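You operate a simulated robot arm through the tools that you are given. There is no shell and no other tool.

Carry out the task below with a simulated robot arm. There is one attempt and no reset: what you move stays moved.

## Task
Dry the wet sand in the blue tray under the clear lid.
Fine: tray in the drying box, lid shut and latched, vent open till the shine has gone, then vent closed. Where these are worked on the way, their far stop is far enough and under half their travel is too little: clear lid.

It is judged by the outcome, as a careful person would: the job done as asked, and still so three seconds after it is handed in. It fails if anything else is knocked over, pushed out of place, dropped, spilled or broken. Lids that push on must go on centred and level and be pressed home; caps that screw on are set level and turned clockwise until they are tight.

## Robot
A 7-joint arm with a two-finger parallel gripper, fixed in place. Base frame: the origin is at the foot of the arm, x ahead of it, y to its left, z up. Units: mm, rad, N and s.
Its first joint turns from -2.897 to 2.897 rad. Payload 4.4 kg.
The tool frame sits at the grasp point between the pads (the TCP): z along the fingers, y along the line on which they close. The tips reach 23 mm beyond it. The gripper opens to 94 mm. The fingers are 38 mm wide and 10 mm thick; the gripper's body (54 by 96 mm) begins 39 mm behind the TCP.
Orientation is that of the tool frame in the base frame, as [roll, pitch, yaw] about the fixed x, y, z axes, in that order (R = Rz(yaw) Ry(pitch) Rx(roll)). With the fingers straight down and closing along the base's y, the tool's x points along the base's -x, its y along +y and its z along -z.

## Interface
- The arm moves only by the tool apply_moves. Its argument "motion" is text: rows parted by semicolons, each of 7 numbers parted by spaces: the shift along the tool's x, y, z in mm, then the turn, a rotation vector about the tool's x, y, z in rad, then the finger opening in mm, from 0 to 94. In form: tx ty tz wx wy wz gripper; .... A call has 1 to 20 rows; each row shifts and turns the commanded pose from where the row before left it, along the tool's axes as they then stand. Rows are played at 5 a second. More than 50 mm and 0.15 rad between two rows, or a gripper value outside its range, and nothing of the call is played. A pose out of reach is approached as far as the arm can. The call stops where the force on the tool passes 70 N (or 10 N more than at its start, if that is more) or the arm is blocked; 0.2 s more then pass. The fingers move at their own pace (about 72 mm/s each) and stop on an object; they squeeze with about 33 N. The grip force told is the motor's: it shows also when the fingers shut on nothing. Time passes only in rows, and 0.2 s behind the last, so rows that do not move let the fingers close. The reply holds the time, the measured pose of the TCP, the force on the tool along the base axes, the opening and the grip force, in the units named above and with some noise, with the torque about the TCP (base axes, N m) and any sound that the robot's microphone picked up.
- Cameras (640 x 400 px; columns grow to the right, rows downward): "scene" is fixed at [219, 649, 1538.4]; the picture's right is [-0.49, -0.87, 0.00], its down [-0.54, 0.30, -0.79] and it looks along [0.69, -0.38, -0.62] (base axes); focal length 350 px, centre (320, 200). "wrist" rides on the gripper at [86, 16, -74] in the tool frame; the picture's right is [-0.18, 0.98, 0.00], its down [-0.58, -0.11, -0.81] and it looks along [-0.79, -0.15, 0.59] (tool axes); focal length 243 px, centre (320, 200).
- snapshot(camera): a new picture of that camera. It takes no simulated time.
- pixel_to_xyz(camera, pixels): for up to 12 pixels [column, row] of the newest picture of that camera ("zoom" is the newest enlarged one), the place [x, y, z] in the base frame of the surface seen there, good to about 2 mm. It takes no simulated time.
- enlarge(camera, box): a new picture of the part [left, top, right, bottom] of that camera's present view, enlarged. It takes no simulated time.
- sign_off(): hands the job in; it is judged then, once.

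Unless the task says otherwise, let go and move clear before handing in.

The tools are called after "Call:" as a command line: name --argument value ..., lists and objects as JSON in quotes. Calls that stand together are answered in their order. apply_moves: Moves the arm, as the interface text tells. Its arguments: {"type":"object","properties":{"motion":{"type":"string"}},"required":["motion"]} The other tools are called the same way: snapshot (camera) takes a picture; pixel_to_xyz (camera, pixels) gives the place of the surface under pixels of a picture; enlarge (camera, box) takes an enlarged picture of a part of a camera's view; sign_off () hands the job in.

At the start:

```text
clock: 0.0
eef_pos: [605.2, 206.0, 1203.8]
ee_rot: [3.141, 0.001, -3.141]
ft_force: [0.1, 0.3, 0.1]
torque: [0.02, -0.04, -0.02]
width: 94.2
gripper_force: 0.0
```

scene: 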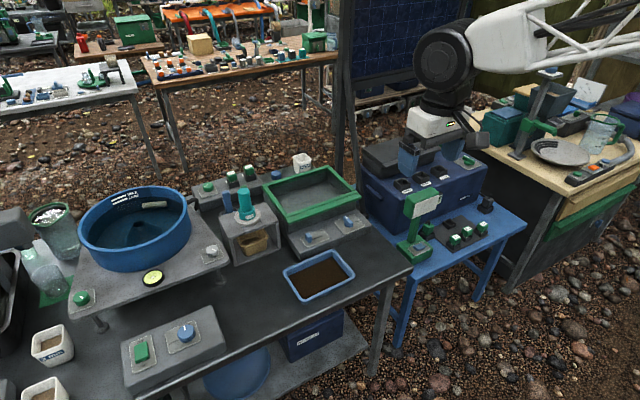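
wrist: 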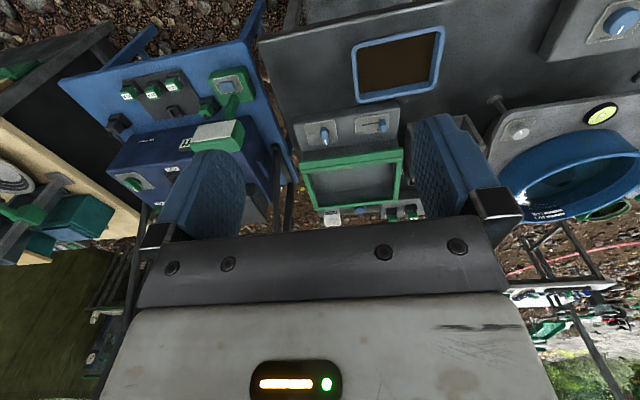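

The scene shows a blue tray of dark sand at about (320,275) and a green-rimmed clear-lidded box at about (310,195) with controls on its front. I'll enlarge these areas to understand them.

Call:
enlarge --camera "scene" --box '[180, 140, 420, 310]'

Call:
enlarge --camera "wrist" --box '[260, 10, 480, 240]'

Call:
enlarge --camera "scene" --box '[250, 150, 380, 260]'

```text
2.35 times, centred on (300, 225) of scene
```

zoom: 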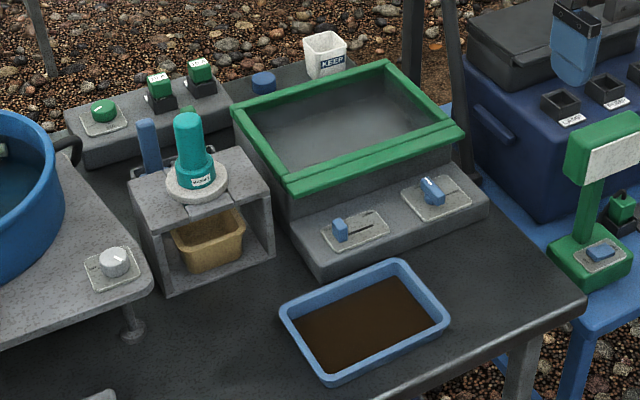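

```text
1.74 times, centred on (370, 125) of wrist
```

zoom: 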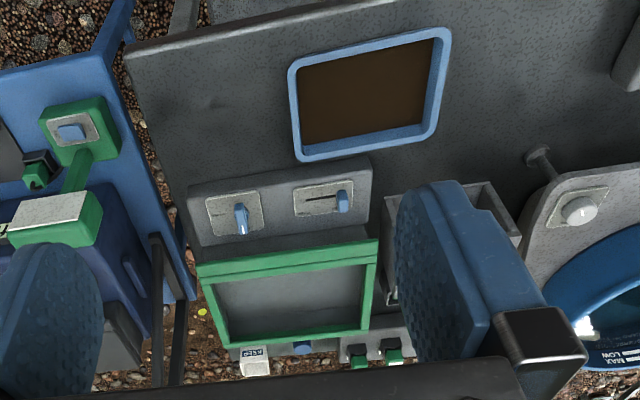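

```text
3.64 times, centred on (315, 205) of scene
```

zoom: 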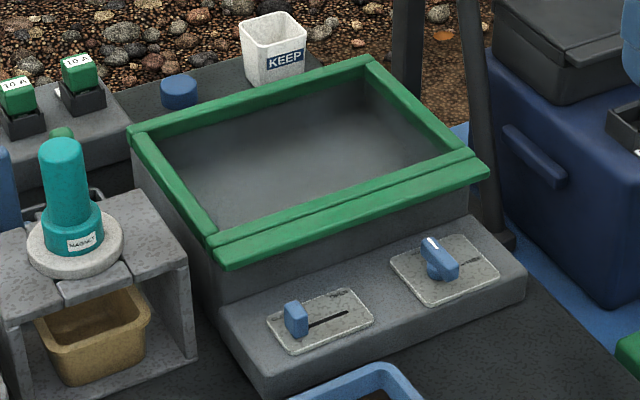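

I'll measure the box, lid, tray and controls in the last zoom (centred 315,205) and the scene picture.

Call:
pixel_to_xyz --camera "zoom" --pixels '[[212, 240], [470, 155], [225, 265], [488, 172], [368, 62], [132, 130], [295, 305], [345, 313], [440, 242], [432, 275], [325, 340], [300, 170]]'

Call:
pixel_to_xyz --camera "scene" --pixels '[[284, 268], [335, 250], [354, 277], [303, 301], [320, 275], [300, 265], [365, 290], [300, 255], [390, 265], [280, 290], [302, 160], [268, 176]]'

```text
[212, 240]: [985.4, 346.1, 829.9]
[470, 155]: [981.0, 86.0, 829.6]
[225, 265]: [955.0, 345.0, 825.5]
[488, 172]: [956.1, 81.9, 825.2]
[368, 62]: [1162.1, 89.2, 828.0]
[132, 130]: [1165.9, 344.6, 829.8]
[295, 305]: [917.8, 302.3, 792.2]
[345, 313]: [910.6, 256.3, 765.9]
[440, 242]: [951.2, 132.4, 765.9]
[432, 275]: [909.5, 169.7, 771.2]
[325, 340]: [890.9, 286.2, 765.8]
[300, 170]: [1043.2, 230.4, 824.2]
```

```text
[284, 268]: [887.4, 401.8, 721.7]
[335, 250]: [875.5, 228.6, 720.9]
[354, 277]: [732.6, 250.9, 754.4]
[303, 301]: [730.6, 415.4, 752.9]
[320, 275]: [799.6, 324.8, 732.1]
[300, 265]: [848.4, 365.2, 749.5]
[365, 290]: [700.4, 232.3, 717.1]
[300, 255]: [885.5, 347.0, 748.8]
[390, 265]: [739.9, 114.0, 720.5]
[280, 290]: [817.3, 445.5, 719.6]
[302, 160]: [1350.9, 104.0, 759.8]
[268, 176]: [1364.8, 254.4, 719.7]
```

The lid top is at z≈829, x 955–1170, y 82–346; controls at about (918,302) (slider) and (920,150) (knob); tray around (805,320), rim z≈754. I'll move the wrist camera closer to see the controls and lid.

Call:
apply_moves --motion "-12.5 5 30 0 0 0 94;-12.5 5 30 0 0 0 94;-12.5 5 30 0 0 0 94;-12.5 5 30 0 0 0 94;-12.5 5 30 0 0 0 94;-12.5 5 30 0 0 0 94;-12.5 5 30 0 0 0 94;-12.5 5 30 0 0 0 94;-12.5 5 30 0 0 0 94;-12.5 5 30 0 0 0 94"

Call:
snapshot --camera "wrist"

Call:
snapshot --camera "scene"

```text
clock: 2.2
eef_pos: [729.3, 255.3, 904.9]
ee_rot: [-3.142, 0.002, -3.141]
ft_force: [0.3, -0.4, 0.6]
torque: [-0.05, 0.02, -0.03]
width: 93.8
gripper_force: 0.0
```

```text
taken
```

wrist: 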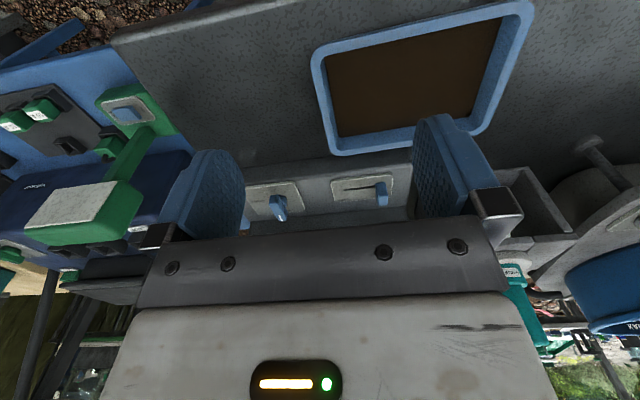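

```text
taken
```

scene: 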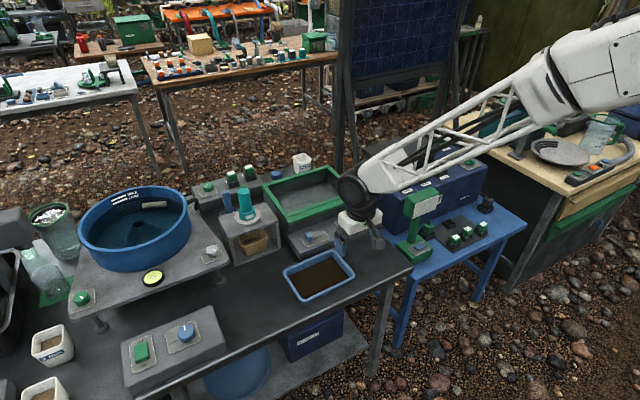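

The wrist view shows the two controls at (280,205) and (378,190), and the tray at (420,80). I'll enlarge both.

Call:
enlarge --camera "wrist" --box '[230, 150, 420, 240]'

Call:
pixel_to_xyz --camera "wrist" --pixels '[[315, 60], [530, 6], [340, 150], [482, 130], [326, 60], [380, 48], [500, 20], [345, 135], [380, 90], [322, 100], [332, 100], [400, 35]]'

Call:
enlarge --camera "scene" --box '[270, 235, 370, 310]'

```text
3.37 times, centred on (325, 195) of wrist
```

zoom: 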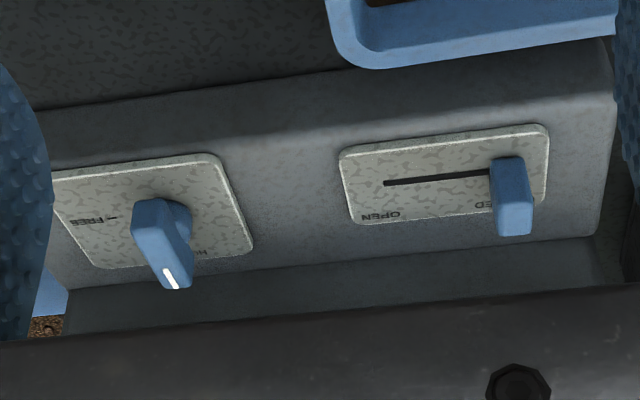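

```text
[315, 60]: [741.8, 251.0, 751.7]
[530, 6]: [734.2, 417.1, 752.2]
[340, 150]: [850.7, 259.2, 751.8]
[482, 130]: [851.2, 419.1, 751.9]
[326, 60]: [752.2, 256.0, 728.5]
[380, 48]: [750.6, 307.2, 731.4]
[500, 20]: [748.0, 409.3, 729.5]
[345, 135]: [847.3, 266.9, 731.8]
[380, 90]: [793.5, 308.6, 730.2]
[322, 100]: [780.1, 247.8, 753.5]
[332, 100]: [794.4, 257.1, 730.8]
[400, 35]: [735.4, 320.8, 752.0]
```

```text
5.33 times, centred on (320, 272) of scene
```

zoom: 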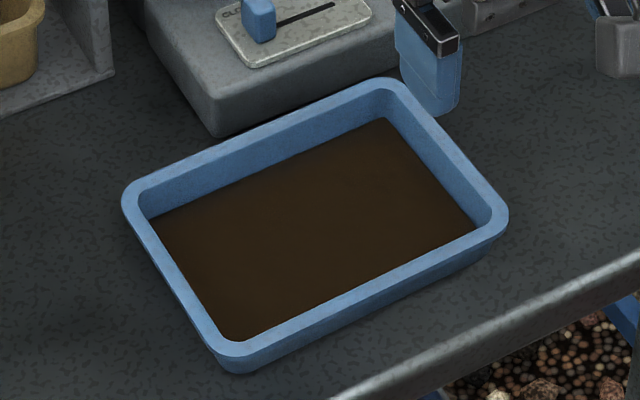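

The plates read FREE/HO(LD) for the knob (now on HOLD, pointing +x) and OPEN/CLOSED for the slider (now CLOSED, at +y end). I'll measure them in a wrist zoom.

Call:
enlarge --camera "wrist" --box '[230, 150, 420, 240]'

Call:
pixel_to_xyz --camera "zoom" --pixels '[[145, 205], [185, 208], [140, 225], [172, 265], [190, 270], [165, 285], [210, 160], [250, 245], [100, 268], [170, 279], [115, 218], [200, 250]]'

Call:
pixel_to_xyz --camera "zoom" --pixels '[[498, 163], [525, 160], [498, 205], [528, 205], [515, 230], [510, 200], [390, 183], [485, 175], [345, 155], [545, 130], [355, 220], [535, 210]]'

```text
3.37 times, centred on (325, 195) of wrist
```

zoom: 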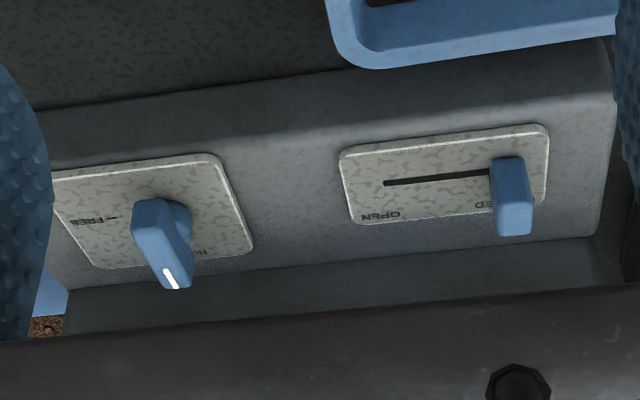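

```text
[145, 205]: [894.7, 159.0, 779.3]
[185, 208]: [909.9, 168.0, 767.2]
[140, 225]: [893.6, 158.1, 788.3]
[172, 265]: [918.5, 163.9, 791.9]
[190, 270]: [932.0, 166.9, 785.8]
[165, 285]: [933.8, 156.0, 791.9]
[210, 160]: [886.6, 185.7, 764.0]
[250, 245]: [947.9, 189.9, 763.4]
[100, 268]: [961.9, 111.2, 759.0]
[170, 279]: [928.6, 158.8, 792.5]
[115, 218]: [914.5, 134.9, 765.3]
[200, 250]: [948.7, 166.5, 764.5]
```

```text
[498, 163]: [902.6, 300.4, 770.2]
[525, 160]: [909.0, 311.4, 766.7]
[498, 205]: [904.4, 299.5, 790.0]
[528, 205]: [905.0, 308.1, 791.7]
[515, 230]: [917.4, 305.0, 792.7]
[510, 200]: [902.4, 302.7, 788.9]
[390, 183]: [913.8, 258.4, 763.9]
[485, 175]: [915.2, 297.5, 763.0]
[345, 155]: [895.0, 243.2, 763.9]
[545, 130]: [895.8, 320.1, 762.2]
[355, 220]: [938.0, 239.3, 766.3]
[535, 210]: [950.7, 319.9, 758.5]
```

The latch knob bar spans about x 893–936, y 156–168, z 776–792, pointing +x (HOLD). I'll move above it with the fingers moderately open; also checking the neighbouring green stand position.

Call:
apply_moves --motion "-20 -10 0 0 0 0 50;-20 -10 0 0 0 0 50;-20 -10 0 0 0 0 50;-20 -10 0 0 0 0 50;-20 -10 0 0 0 0 50;-20 -10 0 0 0 0 50;-20 -10 0 0 0 0 50;-20 -10 0 0 0 0 50;-25 -13.5 25 0 0 0 50;0 0 20 0 0 0 50"

Call:
snapshot --camera "wrist"

Call:
snapshot --camera "scene"

Call:
pixel_to_xyz --camera "scene" --pixels '[[425, 200], [412, 245], [405, 195]]'

```text
clock: 4.4
eef_pos: [914.5, 163.0, 861.7]
ee_rot: [-3.142, 0.0, 3.142]
ft_force: [-0.2, 0.5, 1.7]
torque: [0.01, -0.01, 0.01]
width: 50.2
gripper_force: 0.1
```

```text
taken
```

wrist: 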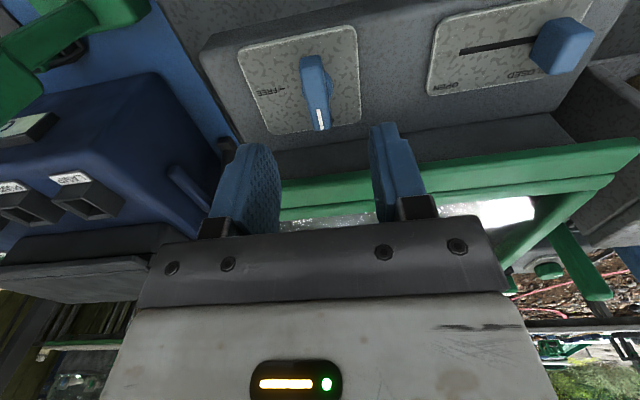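

```text
taken
```

scene: 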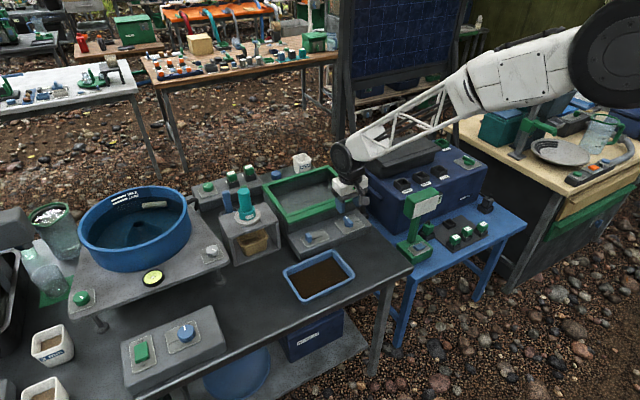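

```text
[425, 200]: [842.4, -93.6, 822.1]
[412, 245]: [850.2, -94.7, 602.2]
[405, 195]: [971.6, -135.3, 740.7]
```

The knob in the wrist picture at (315,90) is clear. I'll measure its top edges from here before descending.

Call:
enlarge --camera "wrist" --box '[230, 20, 390, 140]'

Call:
pixel_to_xyz --camera "wrist" --pixels '[[304, 60], [318, 60], [315, 72], [312, 128], [327, 126], [320, 110], [306, 90], [328, 95], [238, 48], [358, 28], [360, 120], [268, 136]]'

```text
3.33 times, centred on (310, 80) of wrist
```

zoom: 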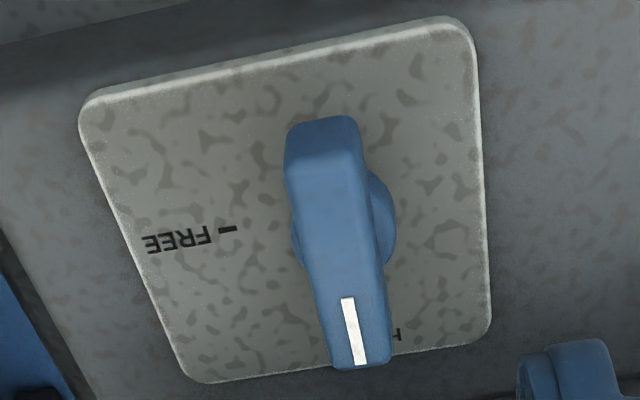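

```text
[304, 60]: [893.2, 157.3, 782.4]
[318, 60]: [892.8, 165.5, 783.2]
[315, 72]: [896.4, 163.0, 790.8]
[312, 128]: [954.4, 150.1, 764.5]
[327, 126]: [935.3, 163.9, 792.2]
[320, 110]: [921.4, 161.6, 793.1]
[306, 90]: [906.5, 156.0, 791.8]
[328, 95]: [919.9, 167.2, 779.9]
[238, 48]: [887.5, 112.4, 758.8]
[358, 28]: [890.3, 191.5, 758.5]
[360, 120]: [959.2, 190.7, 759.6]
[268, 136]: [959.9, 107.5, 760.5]
```

Knob centre is about (914.5,161.5), top z≈792, with FREE on the -y side. I'll descend to TCP z≈797 and grip the bar.

Call:
apply_moves --motion "0 -1 20 0 0 0 40;0 0 20 0 0 0 40;0 0 15 0 0 0 40;0 0 9 0 0 0 40;0 0 0 0 0 0 8;0 0 0 0 0 0 8;0 0 0 0 0 0 8"

Call:
snapshot --camera "wrist"

```text
clock: 6.0
eef_pos: [915.1, 159.1, 794.4]
ee_rot: [-3.14, 0.001, 3.14]
ft_force: [-2.0, -8.2, -0.2]
torque: [-0.01, 0.22, -0.02]
width: 21.6
gripper_force: 44.7
```

```text
taken
```

wrist: 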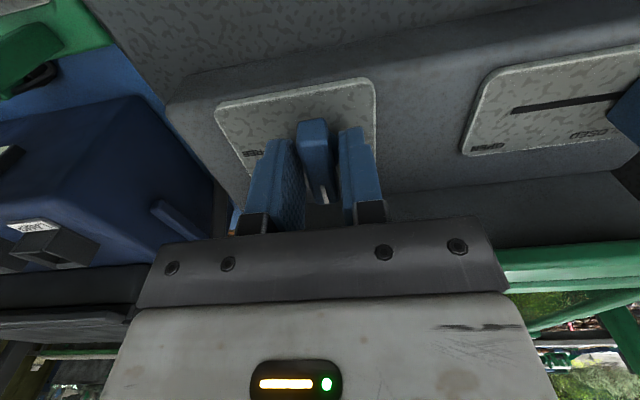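

The width stopped at 21.6, so the tips caught the round spindle below the bar. I'll open, raise 7 mm and re-grip on the bar only.

Call:
apply_moves --motion "0 0 0 0 0 0 36;0 2 -7 0 0 0 36;0 0 0 0 0 0 6;0 0 0 0 0 0 6;0 0 0 0 0 0 6"

```text
clock: 7.2
eef_pos: [914.4, 162.5, 802.3]
ee_rot: [-3.141, 0.002, -3.142]
ft_force: [4.1, -27.6, 5.4]
torque: [-0.55, -0.42, 0.01]
width: 18.4
gripper_force: 14.7
```

The width is 18.4 and possibly still closing with a side force of -27 N. I'll let it settle with a small shift to -y.

Call:
apply_moves --motion "0 0 0 0 0 0 6;0 -1 0 0 0 0 6;0 0 0 0 0 0 6"

Call:
enlarge --camera "wrist" --box '[200, 60, 440, 240]'

```text
clock: 8.0
eef_pos: [916.0, 159.8, 802.3]
ee_rot: [3.141, 0.0, -3.141]
ft_force: [6.0, -23.8, 4.4]
torque: [-0.46, -0.16, 0.0]
width: 16.6
gripper_force: 11.4
```

```text
2.22 times, centred on (320, 150) of wrist
```

zoom: 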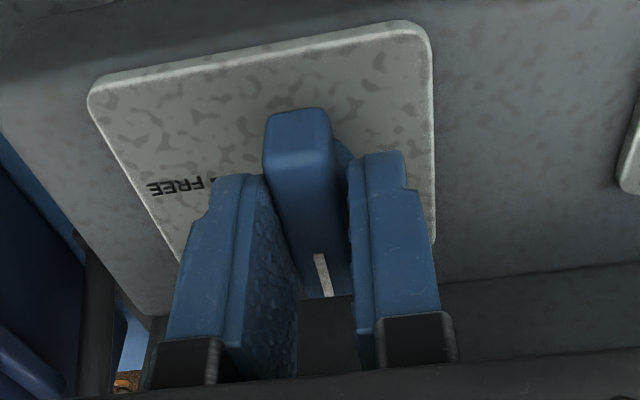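

The steady -24 N side force says the knob centre lies about 3 mm further toward -y. I'll shift the commanded pose and let the grip settle.

Call:
apply_moves --motion "0 -2 0 0 0 0 6;0 -1.5 0 0 0 0 6;0 0 0 0 0 0 6;0 0 0 0 0 0 6"

```text
clock: 9.0
eef_pos: [915.4, 160.7, 802.1]
ee_rot: [3.142, -0.001, -3.141]
ft_force: [-14.4, 29.3, 5.6]
torque: [0.51, -0.39, 0.01]
width: 13.9
gripper_force: 44.6
```

Now firmly gripped at width 13.9 (grip 44.6 N), centre y≈160.7. I'll recentre the command and turn clockwise from above toward FREE.

Call:
apply_moves --motion "0 1.7 0 0 0 0 6;0 0 0 0 0 0.1 6;0 0 0 0 0 0.1 6;0 0 0 0 0 0.1 6;0 0 0 0 0 0.1 6;0 0 0 0 0 0.1 6"

```text
clock: 10.4
eef_pos: [915.7, 160.9, 801.7]
ee_rot: [-3.141, 0.0, 2.641]
ft_force: [15.0, 30.9, -22.4]
torque: [0.89, 0.59, 0.04]
width: 13.7
gripper_force: 44.9
```

The tool turned 0.5 rad with the bar gripped, side force (15,31). I'll relieve it with a small shift and look.

Call:
apply_moves --motion "-0.2 1.8 0 0 0 0 6;0 0 0 0 0 0 6"

Call:
snapshot --camera "wrist"

Call:
enlarge --camera "scene" --box '[270, 150, 400, 260]'

```text
clock: 11.0
eef_pos: [915.7, 160.6, 803.7]
ee_rot: [-3.139, -0.003, 2.644]
ft_force: [-34.5, -4.0, -9.1]
torque: [-0.22, 0.08, -0.03]
width: 14.0
gripper_force: 44.8
```

```text
taken
```

wrist: 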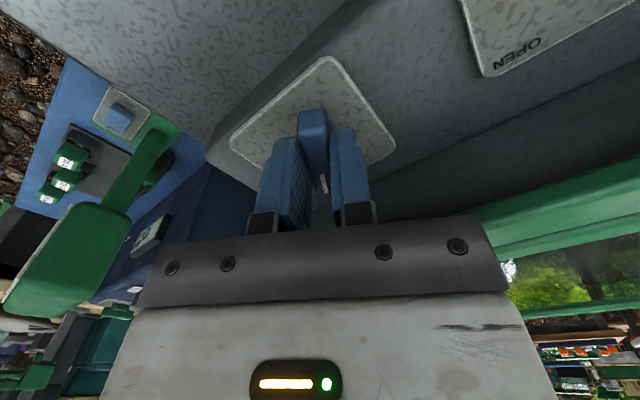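

```text
3.64 times, centred on (335, 205) of scene
```

zoom: 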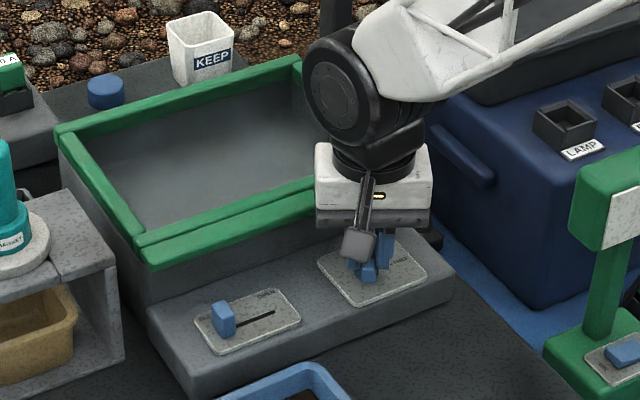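

The bar is turning with the gripper. I'll continue to 90° with a small force relief.

Call:
apply_moves --motion "0.5 -0.2 0 0 0 0.1 6;0 0 0 0 0 0.1 6;0 0 0 0 0 0.1 6;0 0 0 0 0 0.1 6;0 0 0 0 0 0.1 6"

```text
clock: 12.2
eef_pos: [914.9, 160.7, 803.2]
ee_rot: [-3.138, -0.002, 2.14]
ft_force: [-33.5, -34.6, -29.2]
torque: [-0.8, 0.1, -0.02]
width: 13.9
gripper_force: 45.1
```

Yaw is now 2.14 (1.0 rad turned). I'll relieve the forces and turn on to 1.57 rad.

Call:
apply_moves --motion "-0.2 -1.1 0.8 0 0 0 6;0 0 0 0 0 0.1 6;0 0 0 0 0 0.1 6;0 0 0 0 0 0.1 6"

```text
clock: 13.2
eef_pos: [915.7, 160.5, 803.7]
ee_rot: [3.14, 0.0, 1.839]
ft_force: [-0.1, -24.1, -19.8]
torque: [-0.81, -0.07, 0.0]
width: 14.1
gripper_force: 44.3
```

Turned 1.3 rad with moderate forces; I'll finish the quarter turn.

Call:
apply_moves --motion "-0.7 -0.2 0 0 0 0.09 6;0 0 0 0 0 0.09 6;0 0 0 0 0 0.09 6;0 0 0 0 0 0.04 6"

Call:
snapshot --camera "wrist"

Call:
enlarge --camera "scene" --box '[270, 150, 400, 260]'

```text
clock: 14.2
eef_pos: [916.8, 161.6, 803.0]
ee_rot: [3.138, 0.001, 1.531]
ft_force: [15.4, -4.1, -1.1]
torque: [0.01, 0.09, 1.89]
width: 14.1
gripper_force: 45.0
```

```text
taken
```

wrist: 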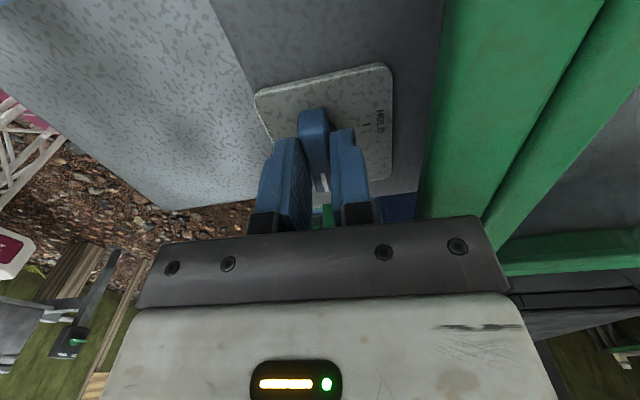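

```text
3.64 times, centred on (335, 205) of scene
```

zoom: 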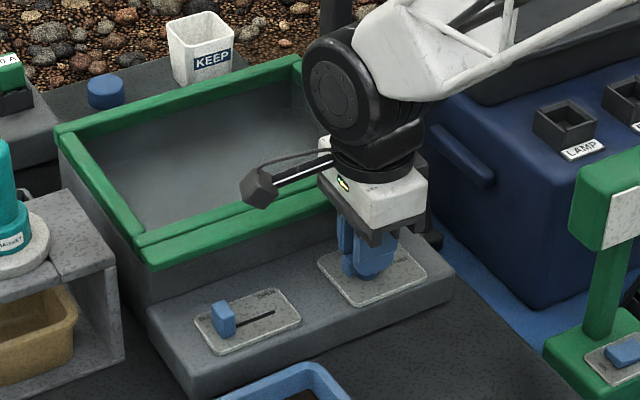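

The z torque jumped to 1.9 N·m at 1.6 rad, so the latch is on its FREE stop, and HOLD is now visible on the plate. I'll release and rise.

Call:
apply_moves --motion "0 0 0 0 0 -0.05 6;0 0 0 0 0 0 32;0 0 0 0 0 0 32;0 0 -25 0 0 0 32;0 0 -40 0 0 0 32;20 20 -40 0 0 0 32;20 20 -40 0 0 0 32"

Call:
snapshot --camera "wrist"

Call:
enlarge --camera "scene" --box '[250, 150, 400, 260]'

```text
clock: 15.8
eef_pos: [953.6, 198.6, 946.7]
ee_rot: [-3.139, -0.001, 1.581]
ft_force: [0.8, 0.1, 0.2]
torque: [0.0, 0.0, 0.01]
width: 31.9
gripper_force: 0.1
```

```text
taken
```

wrist: 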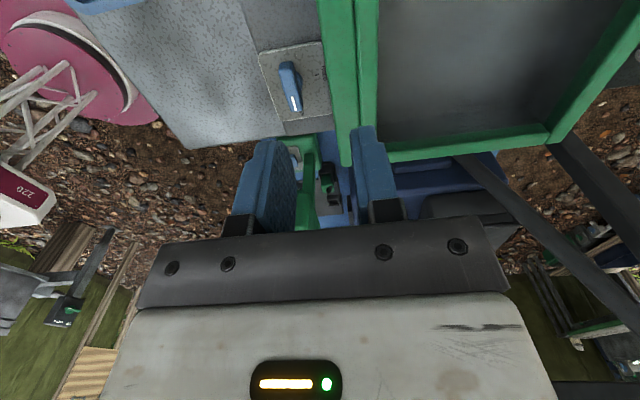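

```text
3.64 times, centred on (325, 205) of scene
```

zoom: 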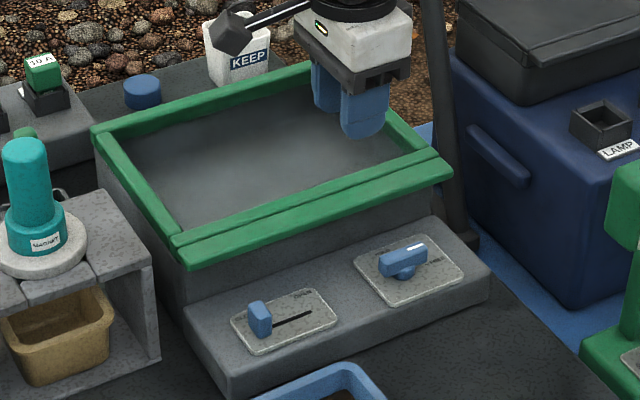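

The knob now points to FREE. I'll measure the lid's front lip faces in the zoom to find its underside height and overhang.

Call:
pixel_to_xyz --camera "zoom" --pixels '[[320, 214], [322, 218], [324, 222], [326, 226], [328, 230], [330, 234], [317, 206], [314, 199], [332, 245], [335, 260], [340, 275], [310, 190]]'

Call:
enlarge --camera "scene" --box '[290, 180, 350, 220]'

```text
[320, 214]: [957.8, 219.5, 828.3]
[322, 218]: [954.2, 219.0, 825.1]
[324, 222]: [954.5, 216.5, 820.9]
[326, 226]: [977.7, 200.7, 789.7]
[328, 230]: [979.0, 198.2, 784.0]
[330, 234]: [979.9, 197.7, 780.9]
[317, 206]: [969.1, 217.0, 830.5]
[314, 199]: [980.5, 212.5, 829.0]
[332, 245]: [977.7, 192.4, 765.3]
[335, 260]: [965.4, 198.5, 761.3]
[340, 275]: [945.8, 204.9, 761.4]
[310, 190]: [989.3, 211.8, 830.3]
```

```text
10.00 times, centred on (320, 200) of scene
```

zoom: 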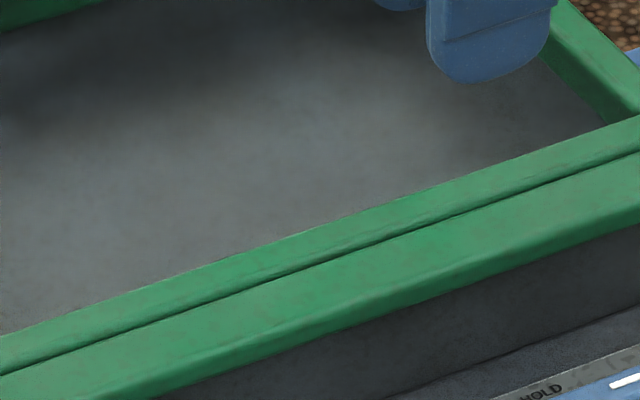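

Lip: front face x=954, z 818–830, overhanging the box front wall at x≈978 by 24 mm; slab top z≈761. I'll back away, turn the wrist so the camera will be above when the tool is pitched forward, and test that posture.

Call:
apply_moves --motion "5 -15 -5 0 0 0.143 20;5 -15 -5 0 0 0.143 10;0 0 0 0 0 0.143 0;0 0 0 0 0 0.143 0;0 0 0 0 0 0.143 0;0 0 0 0 0 0.143 0;0 0 0 0 0 0.143 0;0 0 0 0 0 0.143 0;0 0 0 0 0 0.143 0;0 0 0 0 0 0.143 0;0 0 0 0 0 0.143 0"

```text
clock: 18.2
eef_pos: [930.0, 192.5, 958.4]
ee_rot: [-3.105, -0.005, 0.307]
ft_force: [-0.2, -0.4, -0.6]
torque: [0.04, -0.03, 0.0]
width: 0.0
gripper_force: 32.5
out of reach, approached as far as the arm can: row 9, 10, 11
```

Yaw stops near 0.3, so I'll instead use yaw ≈1.57 (camera to the +y side, fingers closing vertically once pitched). Turning back.

Call:
apply_moves --motion "0 0 0 0 0 -0.143 0;0 0 0 0 0 -0.143 0;0 0 0 0 0 -0.143 0;0 0 0 0 0 -0.143 0;0 0 0 0 0 -0.143 0;0 0 0 0 0 -0.143 0;0 0 0 0 0 -0.143 0;0 0 0 0 0 -0.143 0;0 0 0 0 0 -0.143 0"

```text
clock: 20.2
eef_pos: [930.1, 192.9, 960.0]
ee_rot: [-3.137, -0.034, 1.594]
ft_force: [0.0, -0.2, -0.1]
torque: [0.01, 0.0, 0.04]
width: 0.0
gripper_force: 32.9
```

Now at yaw 1.59. I'll pull back toward the robot and pitch the tool forward about 70°.

Call:
apply_moves --motion "10 -25 0 0 0 0 0;10 -25 0 0 0 0 0;10 -25 0 0 0 0 0;10 -25 0 -0.05 0 0 0;0 0 0 -0.13 0 0 0;0 0 0 -0.13 0 0 0;0 0 0 -0.13 0 0 0;0 0 0 -0.13 0 0 0;0 0 0 -0.13 0 0 0;0 0 0 -0.13 0 0 0;0 0 0 -0.13 0 0 0;0 0 0 -0.13 0 0 0;0 0 0 -0.13 0 0 0"

Call:
snapshot --camera "wrist"

Call:
snapshot --camera "scene"

```text
clock: 23.0
eef_pos: [833.9, 230.6, 970.4]
ee_rot: [2.134, -0.036, 1.596]
ft_force: [-0.3, -0.5, -1.4]
torque: [0.02, -0.13, -0.01]
width: 0.0
gripper_force: 33.2
out of reach, approached as far as the arm can: row 12, 13
```

```text
taken
```

wrist: 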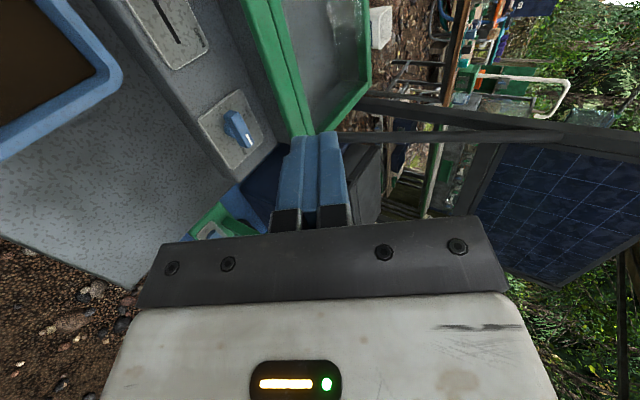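

```text
taken
```

scene: 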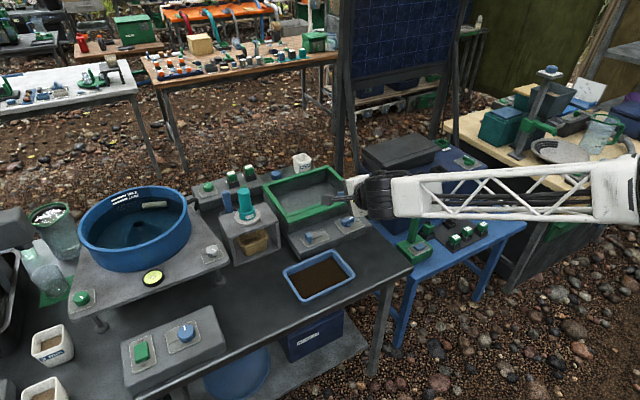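

The tool reached 58° forward from straight down (32° below horizontal), which suffices for hooking under the lip. I'll move to a pre-insert pose in front of the lip at y≈230, between the knob and slider.

Call:
apply_moves --motion "0 -15.5 27.4 0 0 0 0;0 -15.5 27.4 0 0 0 0;0 -15.5 27.4 0 0 0 0;0 -15.5 27.4 0 0 0 0;0 -15.5 27.4 0 0 0 0"

Call:
snapshot --camera "wrist"

Call:
enlarge --camera "scene" --box '[250, 150, 410, 260]'

```text
clock: 24.2
eef_pos: [943.0, 229.6, 890.3]
ee_rot: [2.155, -0.034, 1.597]
ft_force: [-0.6, -1.0, 0.3]
torque: [-0.01, 0.05, 0.03]
width: 0.0
gripper_force: 33.2
out of reach, approached as far as the arm can: row 1, 2, 3, 4, 5
```

```text
taken
```

wrist: 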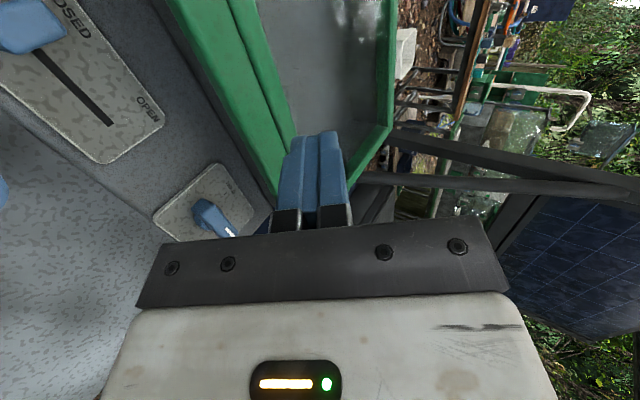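

```text
3.64 times, centred on (330, 205) of scene
```

zoom: 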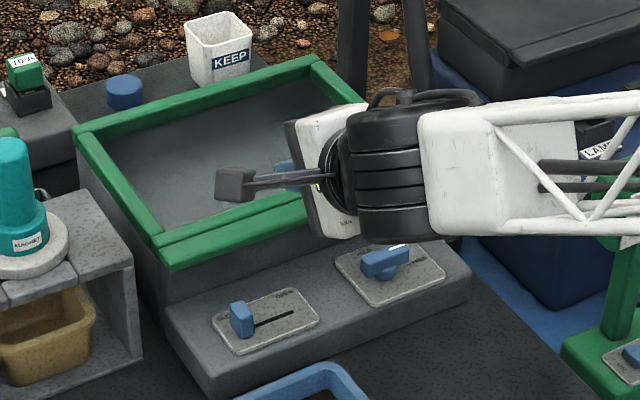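

It slid to (943,230,890) because that pitch isn't reachable low down. A 45° tilt is still enough to hook the lip, so I'll reduce the pitch and move back-down in front of the lip.

Call:
apply_moves --motion "0 0 0 0.1 0 0 0;0 0 0 0.1 0 0 0;0 -19 0 0 0 0 0;0 -19 0 0 0 0 0;0 -19 0 0 0 0 0"

```text
clock: 25.4
eef_pos: [904.3, 232.1, 852.6]
ee_rot: [2.334, -0.034, 1.595]
ft_force: [-0.1, 0.8, 0.4]
torque: [0.0, 0.0, 0.02]
width: 0.1
gripper_force: 33.3
```

Reachable at 46° tilt. I'll shift slightly down-normal and insert the closed fingertips under the lip along the tool axis.

Call:
apply_moves --motion "0 -6 5 0 0 0 0;0 0 16 0 0 0 0;0 0 16 0 0 0 0;0 0 16 0 0 0 0"

Call:
snapshot --camera "wrist"

Call:
enlarge --camera "scene" --box '[250, 150, 410, 260]'

```text
clock: 26.4
eef_pos: [940.1, 234.7, 810.2]
ee_rot: [2.336, -0.035, 1.596]
ft_force: [-0.1, -0.8, 0.1]
torque: [0.02, 0.0, 0.0]
width: 0.1
gripper_force: 33.0
```

```text
taken
```

wrist: 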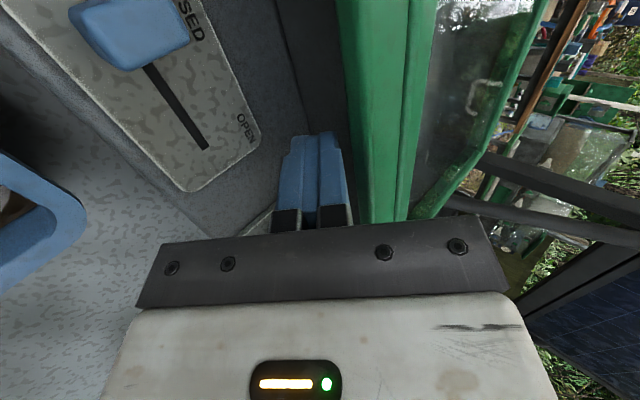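

```text
3.64 times, centred on (330, 205) of scene
```

zoom: 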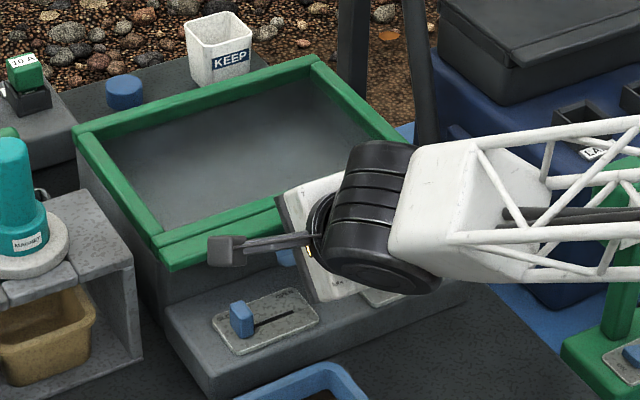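

No contact and the tips sit under the lip (wrist (320,170)). I'll lift straight up in small steps to start opening the lid.

Call:
apply_moves --motion "0 7.2 -6.9 0 0 0 0;0 7.2 -6.9 0 0 0 0;0 7.2 -6.9 0 0 0 0;0 7.2 -6.9 0 0 0 0"

Call:
enlarge --camera "scene" --box '[250, 150, 410, 260]'

```text
clock: 27.4
eef_pos: [938.7, 232.3, 850.5]
ee_rot: [2.334, -0.034, 1.595]
ft_force: [-0.9, -0.7, 0.0]
torque: [0.02, 0.02, 0.0]
width: 0.0
gripper_force: 33.0
```

```text
3.64 times, centred on (330, 205) of scene
```

zoom: 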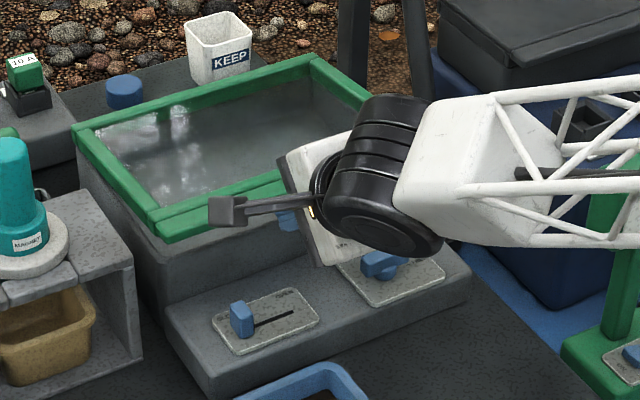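

The lid rises with the fingers with almost no force. I'll continue along the hinge arc to about 45°.

Call:
apply_moves --motion "0 9.85 -5.6 0 0 0 0;0 9.85 -5.6 0 0 0 0;0 9.85 -5.6 0 0 0 0;0 9.85 -5.6 0 0 0 0;0 11.9 -4 0 0 0 0;0 11.9 -4 0 0 0 0;0 11.9 -4 0 0 0 0;0 11.2 -1.3 0 0 0 0;0 11.2 -1.3 0 0 0 0;0 11.2 -1.3 0 0 0 0;0 11.2 -1.3 0 0 0 0;0 11.2 -1.3 0 0 0 0"

Call:
snapshot --camera "wrist"

Call:
enlarge --camera "scene" --box '[230, 120, 410, 260]'

```text
clock: 30.0
eef_pos: [1001.0, 227.6, 974.0]
ee_rot: [2.332, -0.035, 1.595]
ft_force: [0.1, -0.4, 0.0]
torque: [-0.01, 0.01, 0.0]
width: 0.1
gripper_force: 32.8
```

```text
taken
```

wrist: 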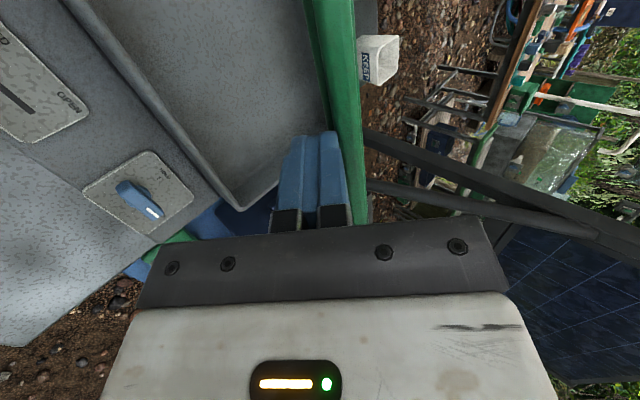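

```text
2.86 times, centred on (320, 190) of scene
```

zoom: 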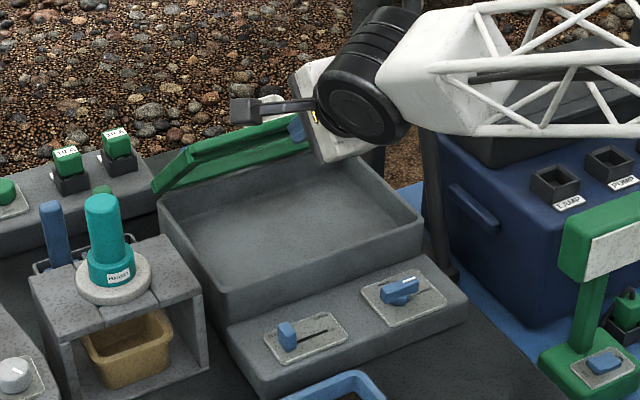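

The lid is at roughly 45° and the inside of the box is now visible. I'll measure the lid edge, walls and floor.

Call:
pixel_to_xyz --camera "zoom" --pixels '[[155, 190], [190, 155], [295, 150], [300, 118], [160, 200], [225, 295], [420, 222], [350, 155], [300, 230], [330, 200], [230, 230], [185, 145]]'

Call:
pixel_to_xyz --camera "wrist" --pixels '[[355, 140], [335, 110], [320, 40], [355, 200], [240, 205], [190, 120], [260, 60], [270, 140], [300, 80], [385, 60], [330, 20], [352, 20]]'

```text
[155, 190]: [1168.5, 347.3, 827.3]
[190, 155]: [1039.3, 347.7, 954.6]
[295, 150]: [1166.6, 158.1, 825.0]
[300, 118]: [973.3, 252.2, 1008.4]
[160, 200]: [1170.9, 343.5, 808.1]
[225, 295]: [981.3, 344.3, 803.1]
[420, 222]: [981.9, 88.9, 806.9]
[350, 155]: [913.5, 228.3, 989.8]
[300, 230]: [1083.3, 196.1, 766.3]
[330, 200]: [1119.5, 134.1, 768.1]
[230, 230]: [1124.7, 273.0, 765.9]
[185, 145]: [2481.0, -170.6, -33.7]
```

```text
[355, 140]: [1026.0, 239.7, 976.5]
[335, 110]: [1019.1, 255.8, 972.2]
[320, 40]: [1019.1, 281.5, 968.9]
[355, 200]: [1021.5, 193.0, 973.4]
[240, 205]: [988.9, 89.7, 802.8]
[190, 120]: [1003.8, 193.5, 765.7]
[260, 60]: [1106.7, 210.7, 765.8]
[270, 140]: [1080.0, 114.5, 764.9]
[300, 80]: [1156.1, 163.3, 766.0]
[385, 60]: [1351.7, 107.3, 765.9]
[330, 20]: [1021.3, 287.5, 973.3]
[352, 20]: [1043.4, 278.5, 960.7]
```

The box interior floor is z≈766, walls to x 978–1170, y 88–345; the hinge is at about (1169,826) and the lid is at 46°. I'll push on with the tip along the arc to about 75°.

Call:
apply_moves --motion "0 10.2 1.6 0 0 0 0;0 10.2 1.6 0 0 0 0;0 10.2 1.6 0 0 0 0;0 10.2 1.6 0 0 0 0;0 10.2 1.6 0 0 0 0;0 9.4 4.2 0 0 0 0;0 9.4 4.2 0 0 0 0;0 9.4 4.2 0 0 0 0;0 9.4 4.2 0 0 0 0;0 9.4 4.2 0 0 0 0"

Call:
enlarge --camera "scene" --box '[230, 100, 430, 260]'

Call:
snapshot --camera "wrist"

```text
clock: 32.2
eef_pos: [1088.7, 231.8, 1023.2]
ee_rot: [2.336, -0.034, 1.598]
ft_force: [0.6, 0.8, -1.2]
torque: [0.05, 0.03, 0.0]
width: 0.0
gripper_force: 33.0
```

```text
2.50 times, centred on (330, 180) of scene
```

zoom: 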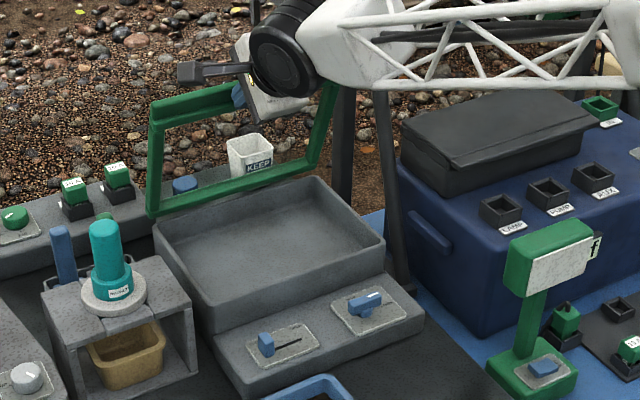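

```text
taken
```

wrist: 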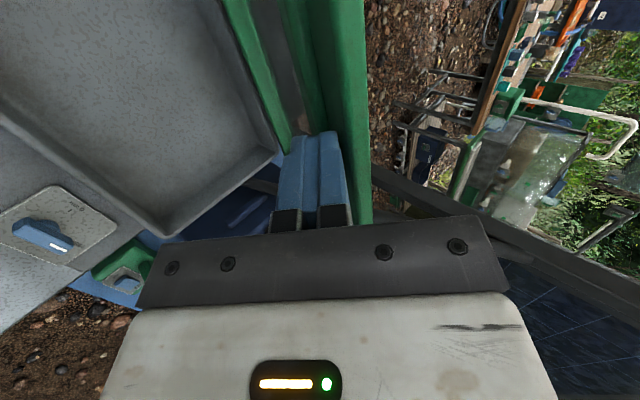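

The lid is at about 75°. I'll keep pushing through vertical in small steps.

Call:
apply_moves --motion "0 8 6.4 0 0 0 0;0 8 6.4 0 0 0 0;0 8 6.4 0 0 0 0;0 8 6.4 0 0 0 0;0 8 6.4 0 0 0 0"

Call:
enlarge --camera "scene" --box '[230, 100, 430, 260]'

```text
clock: 33.3
eef_pos: [1126.9, 233.0, 1027.9]
ee_rot: [2.34, -0.034, 1.595]
ft_force: [-72.8, -10.4, 12.2]
torque: [-0.39, 0.74, -1.45]
width: 0.0
gripper_force: 42.5
stopped in row 5: the force on the tool passed its limit at 111 N (the readings are from after the stop); the commanded pose is now the measured one
```

```text
2.50 times, centred on (330, 180) of scene
```

zoom: 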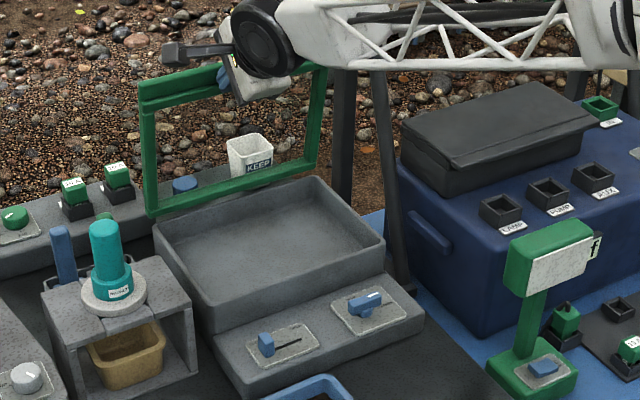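

The force spiked, so the lid is at its far stop (~87°). I'll back off gently and see if it stays.

Call:
apply_moves --motion "0 -3.5 -3.5 0 0 0 0;0 -3.5 -3.5 0 0 0 0;0 -3.5 -3.5 0 0 0 0"

Call:
enlarge --camera "scene" --box '[230, 100, 430, 260]'

Call:
pixel_to_xyz --camera "zoom" --pixels '[[150, 205], [142, 100], [152, 85], [310, 160]]'

```text
clock: 34.1
eef_pos: [1114.0, 232.8, 1026.2]
ee_rot: [2.338, -0.033, 1.596]
ft_force: [0.0, 0.2, -0.4]
torque: [-0.05, 0.02, 0.03]
width: 0.2
gripper_force: 42.4
```

```text
2.50 times, centred on (330, 180) of scene
```

zoom: 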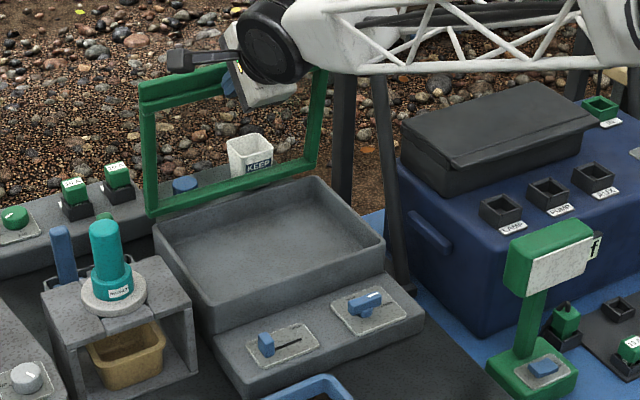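

```text
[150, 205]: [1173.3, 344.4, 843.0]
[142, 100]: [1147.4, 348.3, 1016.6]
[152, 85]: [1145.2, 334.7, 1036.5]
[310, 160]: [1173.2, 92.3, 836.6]
```

The lid edge reads (1147,348,1017) while the tip is near x 1138, so it seems to hold by itself. I'll retreat further and check.

Call:
apply_moves --motion "0 -7 -7 0 0 0 0;0 -7 -7 0 0 0 0;0 -10 -10 0 0 0 0;0 -15 -15 0 0 0 0;0 -15 -15 0 0 0 0"

Call:
enlarge --camera "scene" --box '[230, 100, 430, 260]'

Call:
pixel_to_xyz --camera "zoom" --pixels '[[150, 205], [142, 100], [152, 85], [310, 160]]'

```text
clock: 35.3
eef_pos: [1036.8, 230.1, 1024.6]
ee_rot: [2.339, -0.032, 1.595]
ft_force: [0.4, -0.2, -0.5]
torque: [-0.01, -0.02, -0.01]
width: 0.0
gripper_force: 42.3
```

```text
2.50 times, centred on (330, 180) of scene
```

zoom: 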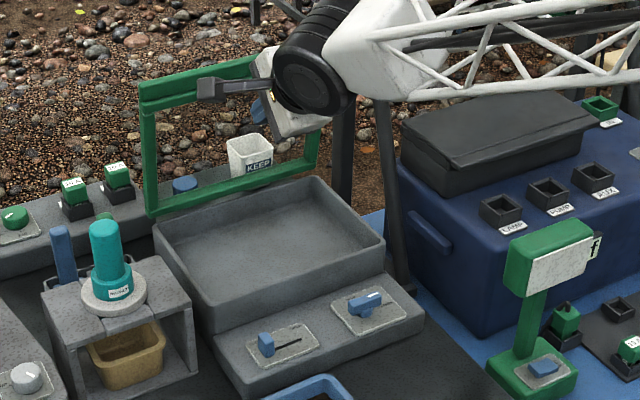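

```text
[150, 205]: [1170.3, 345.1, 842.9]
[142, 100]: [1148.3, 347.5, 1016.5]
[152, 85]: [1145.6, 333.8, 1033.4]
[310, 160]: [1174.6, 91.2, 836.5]
```

The lid holds open on its own at ~83°. Now I'll bring the tool upright in the air near x≈1000 to learn how far it reaches with fingers down over the box.

Call:
apply_moves --motion "0 -14 -14.5 0 0 0 0;0 -14 -14.5 0 0 0 0;0 0 0 0.1 0 0 20;0 0 0 0.1 0 0 20;0 0 0 0.1 0 0 20;0 0 0 0.1 0 0 20;0 0 0 0.1 0 0 20;0 0 0 0.1 0 0 20;0 0 0 0.1 0 0 20;0 0 0 0.1 0 0 20"

```text
clock: 37.5
eef_pos: [997.7, 230.4, 1025.9]
ee_rot: [3.14, -0.035, 1.594]
ft_force: [0.0, 0.4, 0.8]
torque: [0.02, -0.01, 0.04]
width: 20.1
gripper_force: 0.0
```

Upright is reachable at (998,230,1026). I'll square the wrist and descend over the box to z≈850 at y≈200 to test reach there.

Call:
apply_moves --motion "-10 0 30 0 -0.035 0.023 20;-10 0 30 0 0 0 20;-10 0 30 0 0 0 20;0 0 30 0 0 0 20;0 0 30 0 0 0 20;0 0 25 0 0 0 20"

Call:
snapshot --camera "scene"

```text
clock: 38.9
eef_pos: [999.3, 199.0, 851.9]
ee_rot: [3.139, 0.001, 1.572]
ft_force: [-0.5, 1.0, 1.1]
torque: [0.0, -0.03, -0.03]
width: 20.1
gripper_force: 0.1
```

```text
taken
```

scene: 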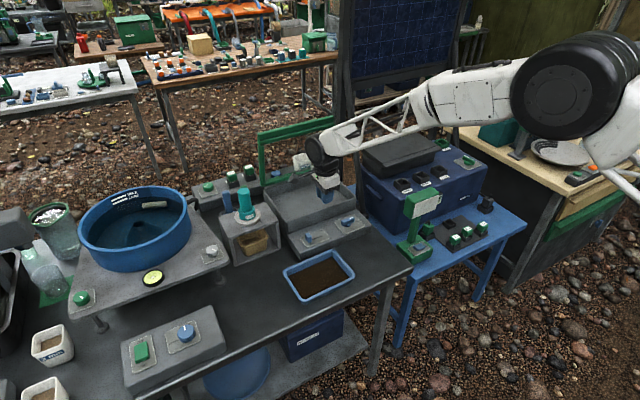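

Still reachable at radius 1019. I'll probe further forward to see the limit.

Call:
apply_moves --motion "0 15 0 0 0 0 20;0 15 0 0 0 0 20;0 15 0 0 0 0 20;0 15 0 0 0 0 20;0 15 0 0 0 0 20"

```text
clock: 40.1
eef_pos: [1074.6, 200.5, 852.9]
ee_rot: [3.139, 0.002, 1.573]
ft_force: [0.2, 0.5, 0.7]
torque: [-0.01, 0.01, 0.01]
width: 20.1
gripper_force: 0.0
```

The arm reaches (1075,200) upright, so either wall grip works. I'll raise and travel back above the tray to inspect its walls.

Call:
apply_moves --motion "0 0 -30 0 0 0 40;0 0 -30 0 0 0 40;0 -20 -30 0 0 0 40;15 -35 0 0 0 0 40;15 -35 0 0 0 0 40;15 -35 0 0 0 0 40;15 -35 0 0 0 0 40;15 -35 0 0 0 0 40;15 -35 0 0 0 0 40;15 -35 0 0 0 0 40;15 -35 10 0 0 0 40;14 -35 20 0 0 0 40"

Call:
snapshot --camera "wrist"

Call:
snapshot --camera "scene"

```text
clock: 42.7
eef_pos: [735.5, 337.9, 910.5]
ee_rot: [3.138, -0.001, 1.573]
ft_force: [0.3, -0.2, 0.2]
torque: [0.0, 0.0, -0.03]
width: 40.0
gripper_force: 0.0
```

```text
taken
```

wrist: 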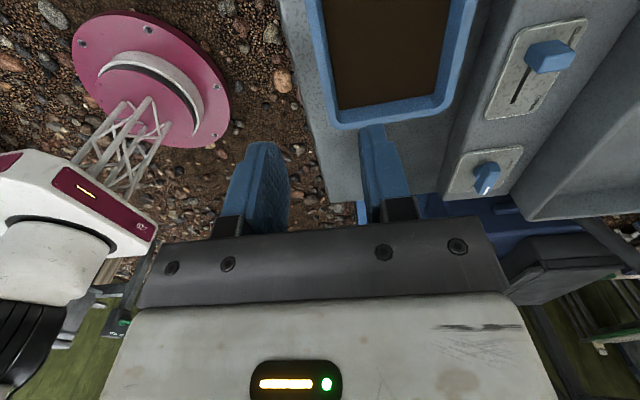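

```text
taken
```

scene: 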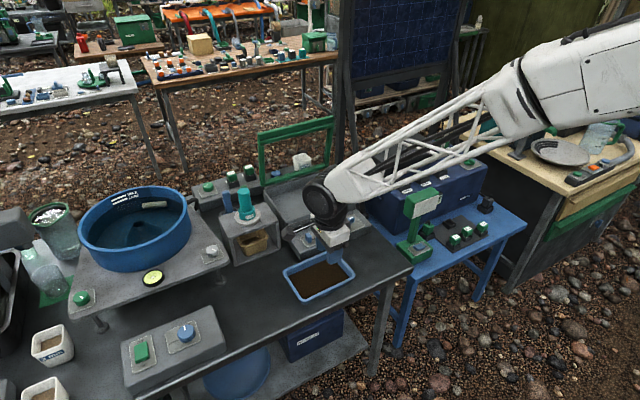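

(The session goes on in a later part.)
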